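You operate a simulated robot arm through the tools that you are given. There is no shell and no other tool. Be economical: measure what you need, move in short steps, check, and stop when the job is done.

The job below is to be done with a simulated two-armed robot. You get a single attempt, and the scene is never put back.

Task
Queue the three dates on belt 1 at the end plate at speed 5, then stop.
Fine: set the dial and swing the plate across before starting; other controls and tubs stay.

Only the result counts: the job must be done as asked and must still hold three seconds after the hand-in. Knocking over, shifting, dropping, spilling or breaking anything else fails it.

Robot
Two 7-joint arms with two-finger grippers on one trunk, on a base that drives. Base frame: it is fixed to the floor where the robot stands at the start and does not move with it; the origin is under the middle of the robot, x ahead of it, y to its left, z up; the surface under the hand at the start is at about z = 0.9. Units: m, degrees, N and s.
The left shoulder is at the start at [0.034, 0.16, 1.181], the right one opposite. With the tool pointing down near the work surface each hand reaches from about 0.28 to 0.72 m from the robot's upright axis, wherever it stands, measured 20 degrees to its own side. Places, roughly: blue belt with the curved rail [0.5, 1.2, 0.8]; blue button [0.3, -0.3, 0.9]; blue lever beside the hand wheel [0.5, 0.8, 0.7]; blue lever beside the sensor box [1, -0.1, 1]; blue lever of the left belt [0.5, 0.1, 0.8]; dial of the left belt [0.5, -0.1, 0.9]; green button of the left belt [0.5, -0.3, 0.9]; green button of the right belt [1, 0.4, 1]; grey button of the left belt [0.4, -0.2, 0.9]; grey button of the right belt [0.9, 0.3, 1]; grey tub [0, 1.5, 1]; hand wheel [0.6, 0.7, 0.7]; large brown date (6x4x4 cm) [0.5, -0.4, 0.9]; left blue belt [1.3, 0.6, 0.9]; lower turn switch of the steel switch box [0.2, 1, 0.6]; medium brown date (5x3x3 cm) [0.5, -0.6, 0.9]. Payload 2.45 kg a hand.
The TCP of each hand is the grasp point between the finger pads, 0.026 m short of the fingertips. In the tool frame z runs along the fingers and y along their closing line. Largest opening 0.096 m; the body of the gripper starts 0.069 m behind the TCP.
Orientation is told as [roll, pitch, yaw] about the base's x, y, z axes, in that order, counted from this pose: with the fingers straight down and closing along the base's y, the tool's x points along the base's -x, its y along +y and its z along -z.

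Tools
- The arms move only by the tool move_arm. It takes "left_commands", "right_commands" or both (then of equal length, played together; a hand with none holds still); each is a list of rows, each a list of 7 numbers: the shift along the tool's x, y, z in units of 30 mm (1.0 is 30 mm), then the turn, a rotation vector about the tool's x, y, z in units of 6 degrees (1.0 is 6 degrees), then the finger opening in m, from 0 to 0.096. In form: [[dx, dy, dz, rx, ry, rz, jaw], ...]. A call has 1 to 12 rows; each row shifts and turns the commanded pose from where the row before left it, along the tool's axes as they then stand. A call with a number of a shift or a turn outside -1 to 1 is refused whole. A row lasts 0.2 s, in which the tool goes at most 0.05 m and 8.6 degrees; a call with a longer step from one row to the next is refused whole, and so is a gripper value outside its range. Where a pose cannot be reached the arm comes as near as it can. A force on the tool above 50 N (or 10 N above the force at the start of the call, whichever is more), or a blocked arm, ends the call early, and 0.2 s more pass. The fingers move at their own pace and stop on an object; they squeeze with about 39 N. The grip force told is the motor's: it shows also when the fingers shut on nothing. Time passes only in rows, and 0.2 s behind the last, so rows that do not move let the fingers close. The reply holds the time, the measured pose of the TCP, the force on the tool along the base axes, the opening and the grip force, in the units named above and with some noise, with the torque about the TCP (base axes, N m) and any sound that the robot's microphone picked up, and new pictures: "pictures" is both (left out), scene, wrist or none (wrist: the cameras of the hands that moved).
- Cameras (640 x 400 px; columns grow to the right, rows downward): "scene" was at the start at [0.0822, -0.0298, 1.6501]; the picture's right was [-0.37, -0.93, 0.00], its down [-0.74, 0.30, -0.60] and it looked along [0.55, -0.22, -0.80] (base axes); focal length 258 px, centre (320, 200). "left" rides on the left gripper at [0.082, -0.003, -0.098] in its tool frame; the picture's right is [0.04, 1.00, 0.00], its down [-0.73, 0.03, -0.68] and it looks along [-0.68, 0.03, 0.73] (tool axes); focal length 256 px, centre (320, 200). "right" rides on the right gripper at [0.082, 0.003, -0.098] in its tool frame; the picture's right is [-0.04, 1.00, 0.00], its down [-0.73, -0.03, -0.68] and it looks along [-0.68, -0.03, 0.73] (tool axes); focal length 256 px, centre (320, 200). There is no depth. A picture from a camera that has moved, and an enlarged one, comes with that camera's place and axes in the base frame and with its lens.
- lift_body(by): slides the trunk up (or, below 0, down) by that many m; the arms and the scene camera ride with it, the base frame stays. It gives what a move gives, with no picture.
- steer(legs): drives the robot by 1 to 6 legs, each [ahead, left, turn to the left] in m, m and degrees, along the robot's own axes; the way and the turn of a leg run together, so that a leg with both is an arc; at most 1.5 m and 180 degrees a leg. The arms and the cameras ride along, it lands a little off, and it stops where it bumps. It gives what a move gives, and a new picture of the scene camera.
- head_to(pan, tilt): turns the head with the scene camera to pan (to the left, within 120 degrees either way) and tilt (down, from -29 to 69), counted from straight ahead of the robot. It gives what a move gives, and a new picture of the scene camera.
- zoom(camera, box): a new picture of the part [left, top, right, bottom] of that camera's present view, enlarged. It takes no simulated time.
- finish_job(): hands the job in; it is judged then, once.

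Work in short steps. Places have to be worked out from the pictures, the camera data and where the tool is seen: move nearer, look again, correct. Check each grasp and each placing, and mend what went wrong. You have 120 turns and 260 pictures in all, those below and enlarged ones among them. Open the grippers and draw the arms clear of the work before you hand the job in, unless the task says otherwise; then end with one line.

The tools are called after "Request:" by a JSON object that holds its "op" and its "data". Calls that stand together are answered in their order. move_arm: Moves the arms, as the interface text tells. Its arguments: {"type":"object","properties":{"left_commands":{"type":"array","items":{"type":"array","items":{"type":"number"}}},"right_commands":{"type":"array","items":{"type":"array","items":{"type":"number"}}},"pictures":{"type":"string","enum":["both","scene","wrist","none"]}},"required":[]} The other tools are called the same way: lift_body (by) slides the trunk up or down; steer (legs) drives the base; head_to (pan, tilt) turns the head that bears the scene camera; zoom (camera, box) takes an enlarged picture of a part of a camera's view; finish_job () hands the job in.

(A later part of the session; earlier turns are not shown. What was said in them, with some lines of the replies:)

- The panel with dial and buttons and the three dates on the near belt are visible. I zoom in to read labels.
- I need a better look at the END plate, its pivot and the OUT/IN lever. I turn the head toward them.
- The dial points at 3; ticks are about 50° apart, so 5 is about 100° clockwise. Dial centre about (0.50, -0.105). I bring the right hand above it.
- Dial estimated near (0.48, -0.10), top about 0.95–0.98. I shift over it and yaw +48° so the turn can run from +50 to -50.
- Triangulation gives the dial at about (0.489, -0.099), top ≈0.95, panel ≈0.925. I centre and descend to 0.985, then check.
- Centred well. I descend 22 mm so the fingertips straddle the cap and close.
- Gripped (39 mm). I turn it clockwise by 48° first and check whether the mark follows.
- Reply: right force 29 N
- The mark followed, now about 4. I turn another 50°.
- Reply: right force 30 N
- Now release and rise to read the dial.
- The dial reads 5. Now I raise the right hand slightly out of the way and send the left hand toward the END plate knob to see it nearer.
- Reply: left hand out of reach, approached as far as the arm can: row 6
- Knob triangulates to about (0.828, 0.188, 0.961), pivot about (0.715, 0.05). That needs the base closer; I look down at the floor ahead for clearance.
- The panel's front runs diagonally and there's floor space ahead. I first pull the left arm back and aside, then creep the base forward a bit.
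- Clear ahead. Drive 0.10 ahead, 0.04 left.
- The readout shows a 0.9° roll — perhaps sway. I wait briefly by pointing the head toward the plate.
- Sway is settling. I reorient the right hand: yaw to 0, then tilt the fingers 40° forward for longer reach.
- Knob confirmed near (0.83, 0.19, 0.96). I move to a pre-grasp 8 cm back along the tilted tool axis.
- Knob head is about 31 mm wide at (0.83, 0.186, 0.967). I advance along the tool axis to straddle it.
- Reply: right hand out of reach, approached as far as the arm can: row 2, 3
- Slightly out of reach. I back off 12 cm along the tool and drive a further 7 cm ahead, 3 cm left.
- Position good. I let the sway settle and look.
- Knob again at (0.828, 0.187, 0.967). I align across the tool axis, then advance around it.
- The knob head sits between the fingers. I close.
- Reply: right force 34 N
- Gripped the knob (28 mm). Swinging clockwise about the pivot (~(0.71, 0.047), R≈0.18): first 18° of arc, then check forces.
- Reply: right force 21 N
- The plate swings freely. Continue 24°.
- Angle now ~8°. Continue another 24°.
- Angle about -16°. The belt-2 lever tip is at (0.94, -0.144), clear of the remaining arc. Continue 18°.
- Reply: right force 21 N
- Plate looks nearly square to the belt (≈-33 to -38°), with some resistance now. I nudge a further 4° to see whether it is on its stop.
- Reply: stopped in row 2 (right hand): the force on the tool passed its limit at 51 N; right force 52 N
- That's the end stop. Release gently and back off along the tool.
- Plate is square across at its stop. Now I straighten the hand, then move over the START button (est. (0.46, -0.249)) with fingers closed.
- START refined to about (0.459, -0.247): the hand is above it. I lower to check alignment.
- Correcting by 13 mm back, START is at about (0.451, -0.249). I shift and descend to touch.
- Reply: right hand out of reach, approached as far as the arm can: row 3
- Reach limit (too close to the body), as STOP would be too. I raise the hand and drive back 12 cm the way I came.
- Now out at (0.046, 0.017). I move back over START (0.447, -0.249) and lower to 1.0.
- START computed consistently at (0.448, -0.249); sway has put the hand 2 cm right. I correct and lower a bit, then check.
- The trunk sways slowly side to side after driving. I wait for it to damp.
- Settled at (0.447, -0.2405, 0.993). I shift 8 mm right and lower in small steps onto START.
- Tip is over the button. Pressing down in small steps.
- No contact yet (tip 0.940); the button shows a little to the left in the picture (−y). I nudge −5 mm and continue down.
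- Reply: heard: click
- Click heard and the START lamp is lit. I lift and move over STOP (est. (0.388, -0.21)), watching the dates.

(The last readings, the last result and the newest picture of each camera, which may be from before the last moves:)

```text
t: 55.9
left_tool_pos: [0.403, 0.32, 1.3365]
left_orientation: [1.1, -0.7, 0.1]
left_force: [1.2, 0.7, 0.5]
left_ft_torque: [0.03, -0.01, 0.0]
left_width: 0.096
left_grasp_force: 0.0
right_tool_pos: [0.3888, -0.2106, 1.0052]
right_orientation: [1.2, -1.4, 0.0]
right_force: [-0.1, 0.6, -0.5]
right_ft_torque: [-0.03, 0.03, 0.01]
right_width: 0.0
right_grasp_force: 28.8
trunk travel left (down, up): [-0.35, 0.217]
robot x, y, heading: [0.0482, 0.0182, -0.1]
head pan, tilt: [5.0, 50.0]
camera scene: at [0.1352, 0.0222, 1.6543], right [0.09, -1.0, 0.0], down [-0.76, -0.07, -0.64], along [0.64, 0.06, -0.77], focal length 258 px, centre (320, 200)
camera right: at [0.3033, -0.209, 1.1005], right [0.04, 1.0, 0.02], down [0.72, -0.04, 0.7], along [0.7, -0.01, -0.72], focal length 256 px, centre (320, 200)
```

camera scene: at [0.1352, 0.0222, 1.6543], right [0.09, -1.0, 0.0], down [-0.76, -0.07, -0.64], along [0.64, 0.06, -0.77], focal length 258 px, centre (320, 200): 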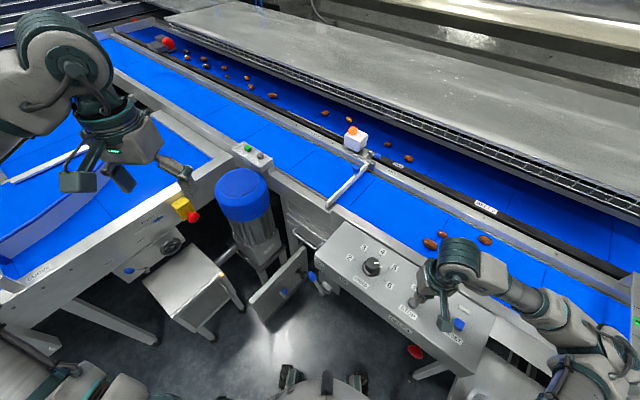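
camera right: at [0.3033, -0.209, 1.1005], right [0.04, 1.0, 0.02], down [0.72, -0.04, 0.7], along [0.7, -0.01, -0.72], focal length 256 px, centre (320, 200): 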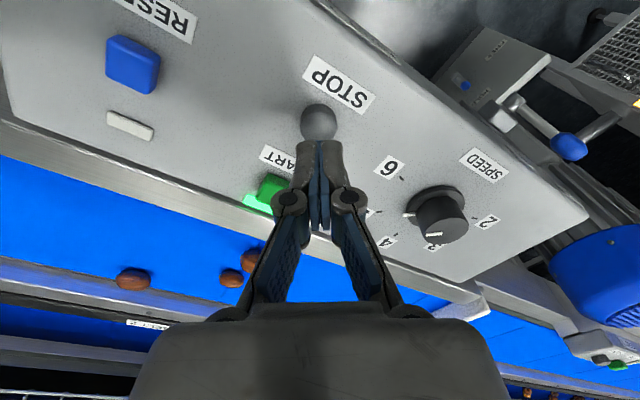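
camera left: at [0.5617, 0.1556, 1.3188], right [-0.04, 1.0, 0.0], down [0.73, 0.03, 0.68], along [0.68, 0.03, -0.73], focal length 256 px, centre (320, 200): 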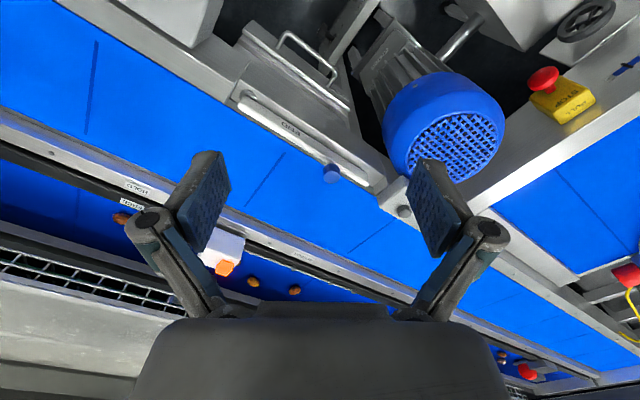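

The belt is moving at about 8 cm/s and the tip is well aligned above STOP. I lower to just above it and keep watching the dates.

Request:
{"op": "move_arm", "data": {"right_commands": [[0, 0, 0.5, 0, 0, 0, 0], [0, 0, 0.5, 0, 0, 0, 0], [0, 0, 0, 0, 0, 0, 0], [0, 0, 0, 0, 0, 0, 0]]}}

```text
t: 56.9
left_tool_pos: [0.4047, 0.3186, 1.3372]
left_orientation: [1.1, -0.7, 0.2]
left_force: [0.7, -0.4, 1.1]
left_ft_torque: [0.03, -0.04, 0.02]
left_width: 0.0962
left_grasp_force: 0.1
right_tool_pos: [0.3883, -0.2091, 0.9758]
right_orientation: [1.1, -1.4, 0.0]
right_force: [-0.2, -0.1, -0.7]
right_ft_torque: [0.0, -0.02, -0.02]
right_width: 0.0
right_grasp_force: 28.2
trunk travel left (down, up): [-0.35, 0.217]
robot x, y, heading: [0.0462, 0.0148, 0.2]
head pan, tilt: [5.0, 50.0]
camera scene: at [0.1355, 0.0218, 1.6543], right [0.09, -1.0, 0.0], down [-0.76, -0.07, -0.64], along [0.64, 0.06, -0.77], focal length 258 px, centre (320, 200)
camera right: at [0.3045, -0.2084, 1.0715], right [0.04, 1.0, 0.02], down [0.72, -0.04, 0.7], along [0.7, -0.01, -0.72], focal length 256 px, centre (320, 200)
```

scene: 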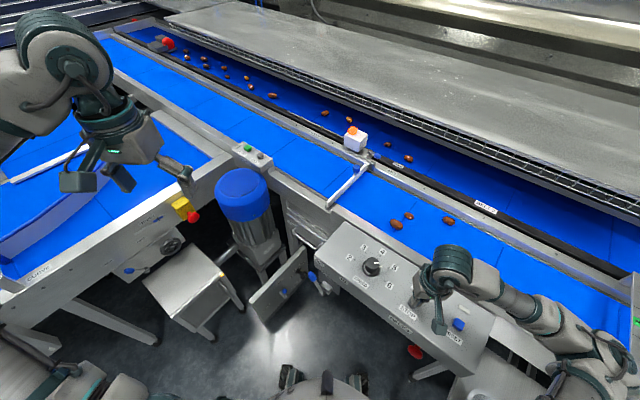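
right: 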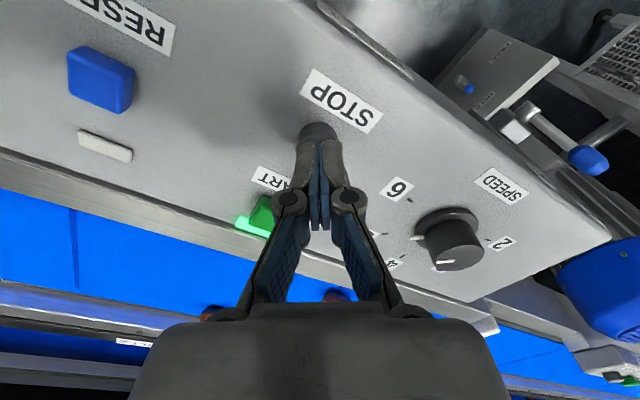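

Dates advance ~38 px/s; the last needs about 2.5 s. I wait 1.6 s and look.

Request:
{"op": "move_arm", "data": {"right_commands": [[0, 0, 0, 0, 0, 0, 0], [0, 0, 0, 0, 0, 0, 0], [0, 0, 0, 0, 0, 0, 0], [0, 0, 0, 0, 0, 0, 0], [0, 0, 0, 0, 0, 0, 0], [0, 0, 0, 0, 0, 0, 0], [0, 0, 0, 0, 0, 0, 0]], "pictures": "scene"}}

Request:
{"op": "zoom", "data": {"camera": "scene", "box": [300, 150, 460, 250]}}

```text
t: 58.5
left_tool_pos: [0.4039, 0.3187, 1.337]
left_orientation: [1.2, -0.7, 0.0]
left_force: [1.0, 0.7, -0.2]
left_ft_torque: [0.01, -0.01, 0.01]
left_width: 0.0959
left_grasp_force: 0.1
right_tool_pos: [0.389, -0.209, 0.976]
right_orientation: [1.1, -1.4, 0.1]
right_force: [-0.4, -0.5, 0.5]
right_ft_torque: [0.01, 0.0, 0.04]
right_width: 0.0
right_grasp_force: 28.2
trunk travel left (down, up): [-0.35, 0.217]
robot x, y, heading: [0.0499, 0.0153, 0.1]
head pan, tilt: [5.0, 50.0]
camera scene: at [0.1355, 0.0218, 1.6542], right [0.09, -1.0, 0.0], down [-0.76, -0.07, -0.64], along [0.64, 0.06, -0.77], focal length 258 px, centre (320, 200)
```

scene: 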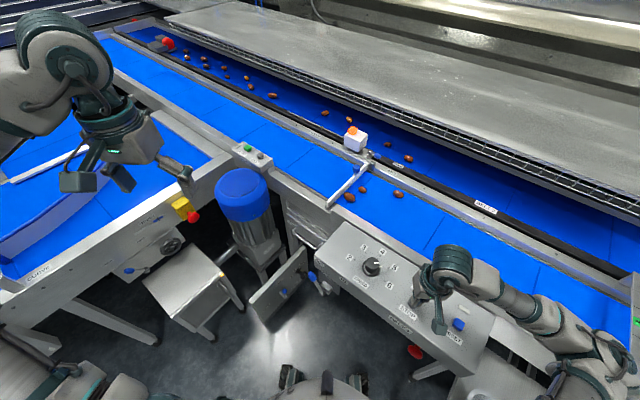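

```text
4.00 times, centred on (380, 200) of scene
camera zoom: at [0.1355, 0.0218, 1.6542], right [0.09, -1.0, 0.0], down [-0.76, -0.07, -0.64], along [0.64, 0.06, -0.77], focal length 1031 px, centre (80, 200)
```

zoom: 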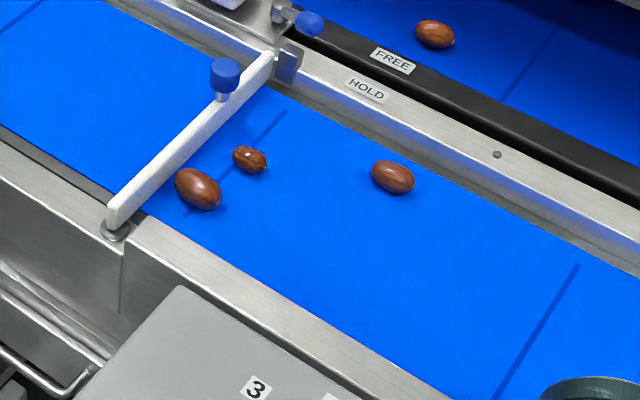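

First date is at the plate. Wait ~1.2 s more.

Request:
{"op": "move_arm", "data": {"right_commands": [[0, 0, 0, 0, 0, 0, 0], [0, 0, 0, 0, 0, 0, 0], [0, 0, 0, 0, 0, 0, 0], [0, 0, 0, 0, 0, 0, 0], [0, 0, 0, 0, 0, 0, 0]], "pictures": "none"}}

Request:
{"op": "zoom", "data": {"camera": "scene", "box": [300, 150, 460, 250]}}

```text
t: 59.7
left_tool_pos: [0.4039, 0.3184, 1.3361]
left_orientation: [1.1, -0.7, 0.1]
left_force: [-0.5, 0.9, 0.6]
left_ft_torque: [0.02, 0.0, 0.03]
left_width: 0.0964
left_grasp_force: 0.0
right_tool_pos: [0.3884, -0.2085, 0.9758]
right_orientation: [1.2, -1.4, 0.1]
right_force: [-0.3, -0.9, 0.1]
right_ft_torque: [0.01, 0.0, 0.02]
right_width: 0.0
right_grasp_force: 28.8
trunk travel left (down, up): [-0.35, 0.217]
robot x, y, heading: [0.0492, 0.0149, -0.2]
head pan, tilt: [5.0, 50.0]
```

```text
4.00 times, centred on (380, 200) of scene
camera zoom: at [0.1355, 0.0218, 1.6542], right [0.09, -1.0, 0.0], down [-0.76, -0.07, -0.64], along [0.64, 0.06, -0.77], focal length 1031 px, centre (80, 200)
```

zoom: 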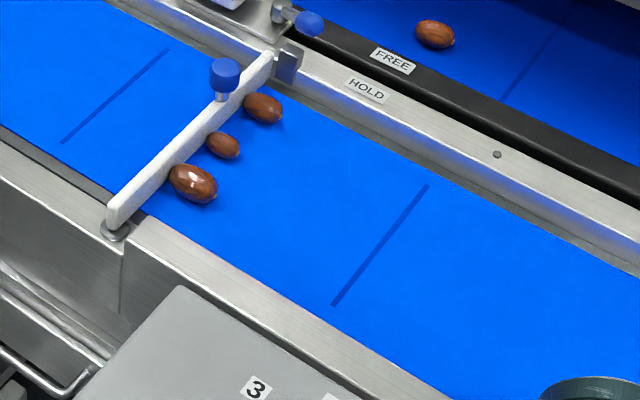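

All three are against the plate. Pressing STOP now.

Request:
{"op": "move_arm", "data": {"right_commands": [[0, 0, 0.3, 0, 0, 0, 0], [0, 0, 0.2, 0, 0, 0, 0], [0, 0, 0.15, 0, 0, 0, 0]], "pictures": "both"}}

```text
t: 60.5
left_tool_pos: [0.402, 0.3192, 1.3376]
left_orientation: [1.0, -0.8, 0.1]
left_force: [0.7, -1.2, 0.1]
left_ft_torque: [0.03, 0.01, 0.01]
left_width: 0.0961
left_grasp_force: 0.0
right_tool_pos: [0.3895, -0.2095, 0.9585]
right_orientation: [1.2, -1.9, -0.1]
right_force: [3.8, -4.9, 28.1]
right_ft_torque: [-0.17, 0.14, 0.12]
right_width: 0.0062
right_grasp_force: 28.8
trunk travel left (down, up): [-0.35, 0.217]
robot x, y, heading: [0.0468, 0.0126, 0.3]
head pan, tilt: [5.0, 50.0]
heard: click
camera scene: at [0.1321, 0.0226, 1.655], right [0.09, -1.0, 0.0], down [-0.76, -0.07, -0.64], along [0.64, 0.06, -0.77], focal length 258 px, centre (320, 200)
camera right: at [0.304, -0.2079, 1.0539], right [0.04, 1.0, 0.02], down [0.71, -0.04, 0.7], along [0.7, -0.01, -0.71], focal length 256 px, centre (320, 200)
```

scene: 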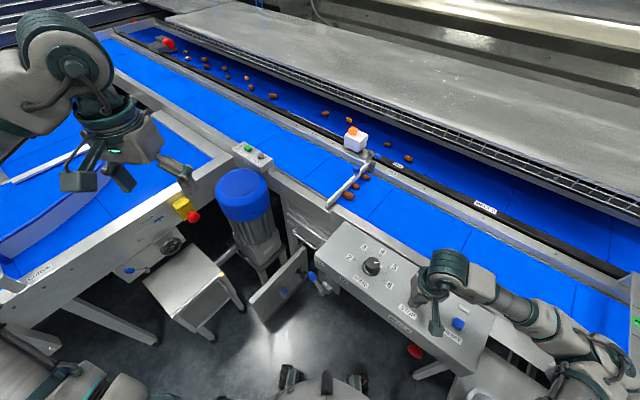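
right: 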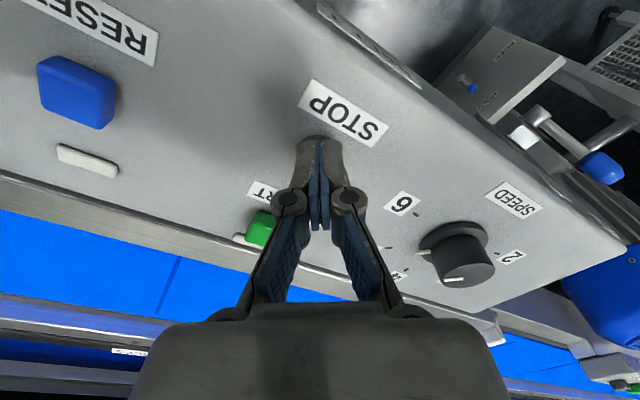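

Click heard and the lamp is out. I lift the hand clear, open the gripper, and check the queue.

Request:
{"op": "move_arm", "data": {"right_commands": [[0, 0, -0.9, 0, 0, 0, 0], [0, 0, -0.9, 0, 0, 0, 0], [0, 0, -0.9, 0, 0, 0, 0.05], [0, 0, -0.9, 0, 0, 0, 0.09], [0, -0.3, -0.9, 0, 0, 0, 0.09], [0, -0.3, -0.9, 0, 0, 0, 0.09], [0, -0.3, -0.9, 0, 0, 0, 0.09]]}}

Request:
{"op": "zoom", "data": {"camera": "scene", "box": [300, 150, 460, 250]}}

Request:
{"op": "zoom", "data": {"camera": "scene", "box": [320, 230, 480, 330]}}

```text
t: 62.1
left_tool_pos: [0.4037, 0.3187, 1.3369]
left_orientation: [1.1, -0.8, 0.1]
left_force: [-0.3, -0.2, -0.8]
left_ft_torque: [0.01, -0.04, 0.03]
left_width: 0.0962
left_grasp_force: 0.1
right_tool_pos: [0.3828, -0.2403, 1.1437]
right_orientation: [1.3, -1.4, 0.1]
right_force: [0.1, -0.1, 0.8]
right_ft_torque: [0.0, -0.03, -0.04]
right_width: 0.0901
right_grasp_force: 0.1
trunk travel left (down, up): [-0.35, 0.217]
robot x, y, heading: [0.0498, 0.0165, 0.1]
head pan, tilt: [5.0, 50.0]
camera scene: at [0.1346, 0.0216, 1.6543], right [0.09, -1.0, 0.0], down [-0.76, -0.07, -0.64], along [0.64, 0.06, -0.77], focal length 258 px, centre (320, 200)
camera right: at [0.2993, -0.2391, 1.2396], right [0.04, 1.0, 0.02], down [0.72, -0.04, 0.7], along [0.7, -0.01, -0.72], focal length 256 px, centre (320, 200)
```

scene: 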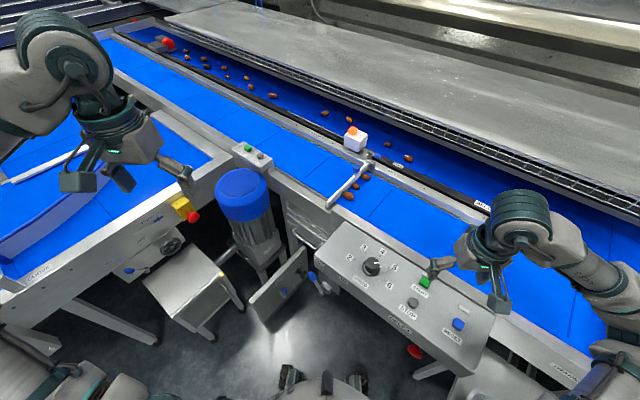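
right: 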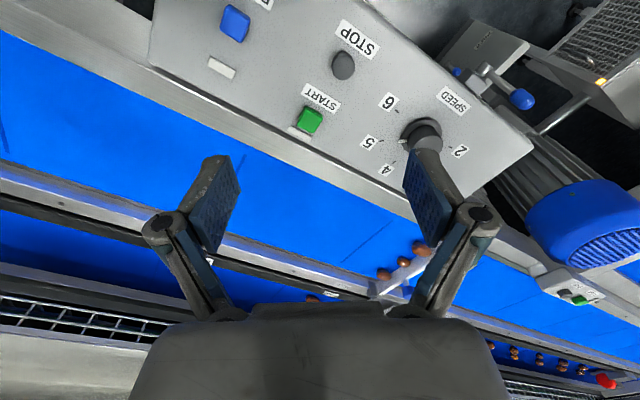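

```text
4.00 times, centred on (380, 200) of scene
camera zoom: at [0.1346, 0.0216, 1.6543], right [0.09, -1.0, 0.0], down [-0.76, -0.07, -0.64], along [0.64, 0.06, -0.77], focal length 1031 px, centre (80, 200)
```

zoom: 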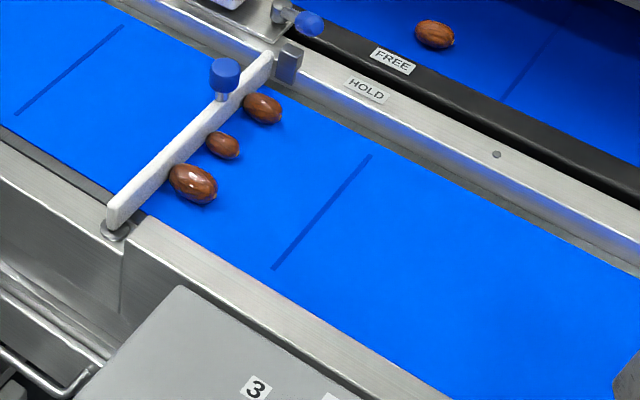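

```text
4.00 times, centred on (400, 280) of scene
camera zoom: at [0.1346, 0.0216, 1.6543], right [0.09, -1.0, 0.0], down [-0.76, -0.07, -0.64], along [0.64, 0.06, -0.77], focal length 1031 px, centre (0, -120)
```

zoom: 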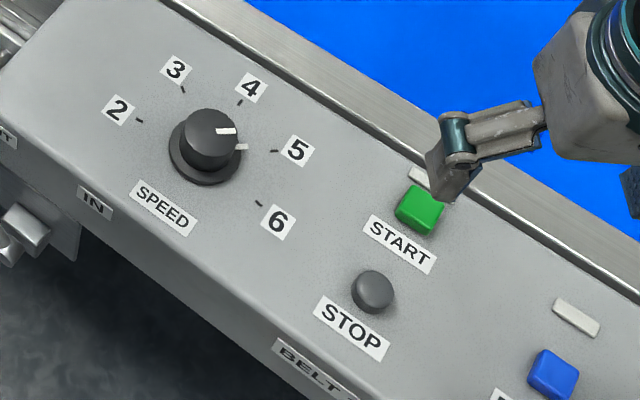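

Dates are queued and the dial is at 5. One more check that the belt stands still.

Request:
{"op": "move_arm", "data": {"right_commands": [[0, 0, 0, 0, 0, 0, 0.09], [0, 0, 0, 0, 0, 0, 0.09], [0, 0, 0, 0, 0, 0, 0.09]], "pictures": "none"}}

Request:
{"op": "zoom", "data": {"camera": "scene", "box": [300, 150, 460, 250]}}

```text
t: 62.9
left_tool_pos: [0.4039, 0.3193, 1.337]
left_orientation: [1.1, -0.8, 0.2]
left_force: [0.6, 0.3, 0.3]
left_ft_torque: [-0.04, 0.01, -0.02]
left_width: 0.096
left_grasp_force: 0.0
right_tool_pos: [0.3844, -0.2407, 1.1431]
right_orientation: [1.2, -1.4, 0.1]
right_force: [1.1, 0.4, -0.9]
right_ft_torque: [0.0, 0.0, 0.0]
right_width: 0.0902
right_grasp_force: 0.1
trunk travel left (down, up): [-0.35, 0.217]
robot x, y, heading: [0.0474, 0.0135, 0.1]
head pan, tilt: [5.0, 50.0]
```

```text
4.00 times, centred on (380, 200) of scene
camera zoom: at [0.1357, 0.0215, 1.6542], right [0.09, -1.0, 0.0], down [-0.76, -0.07, -0.64], along [0.64, 0.06, -0.77], focal length 1031 px, centre (80, 200)
```

zoom: 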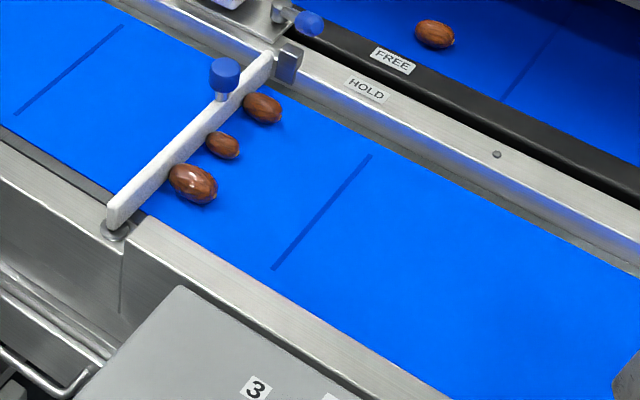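

The seam has not moved, so the belt is stopped; I hand the job in.

Request:
{"op": "finish_job", "data": {}}

```text
The job is handed in.
```

The three dates are queued against the swung-across end plate on belt 1, the dial is at speed 5, and the belt is stopped.
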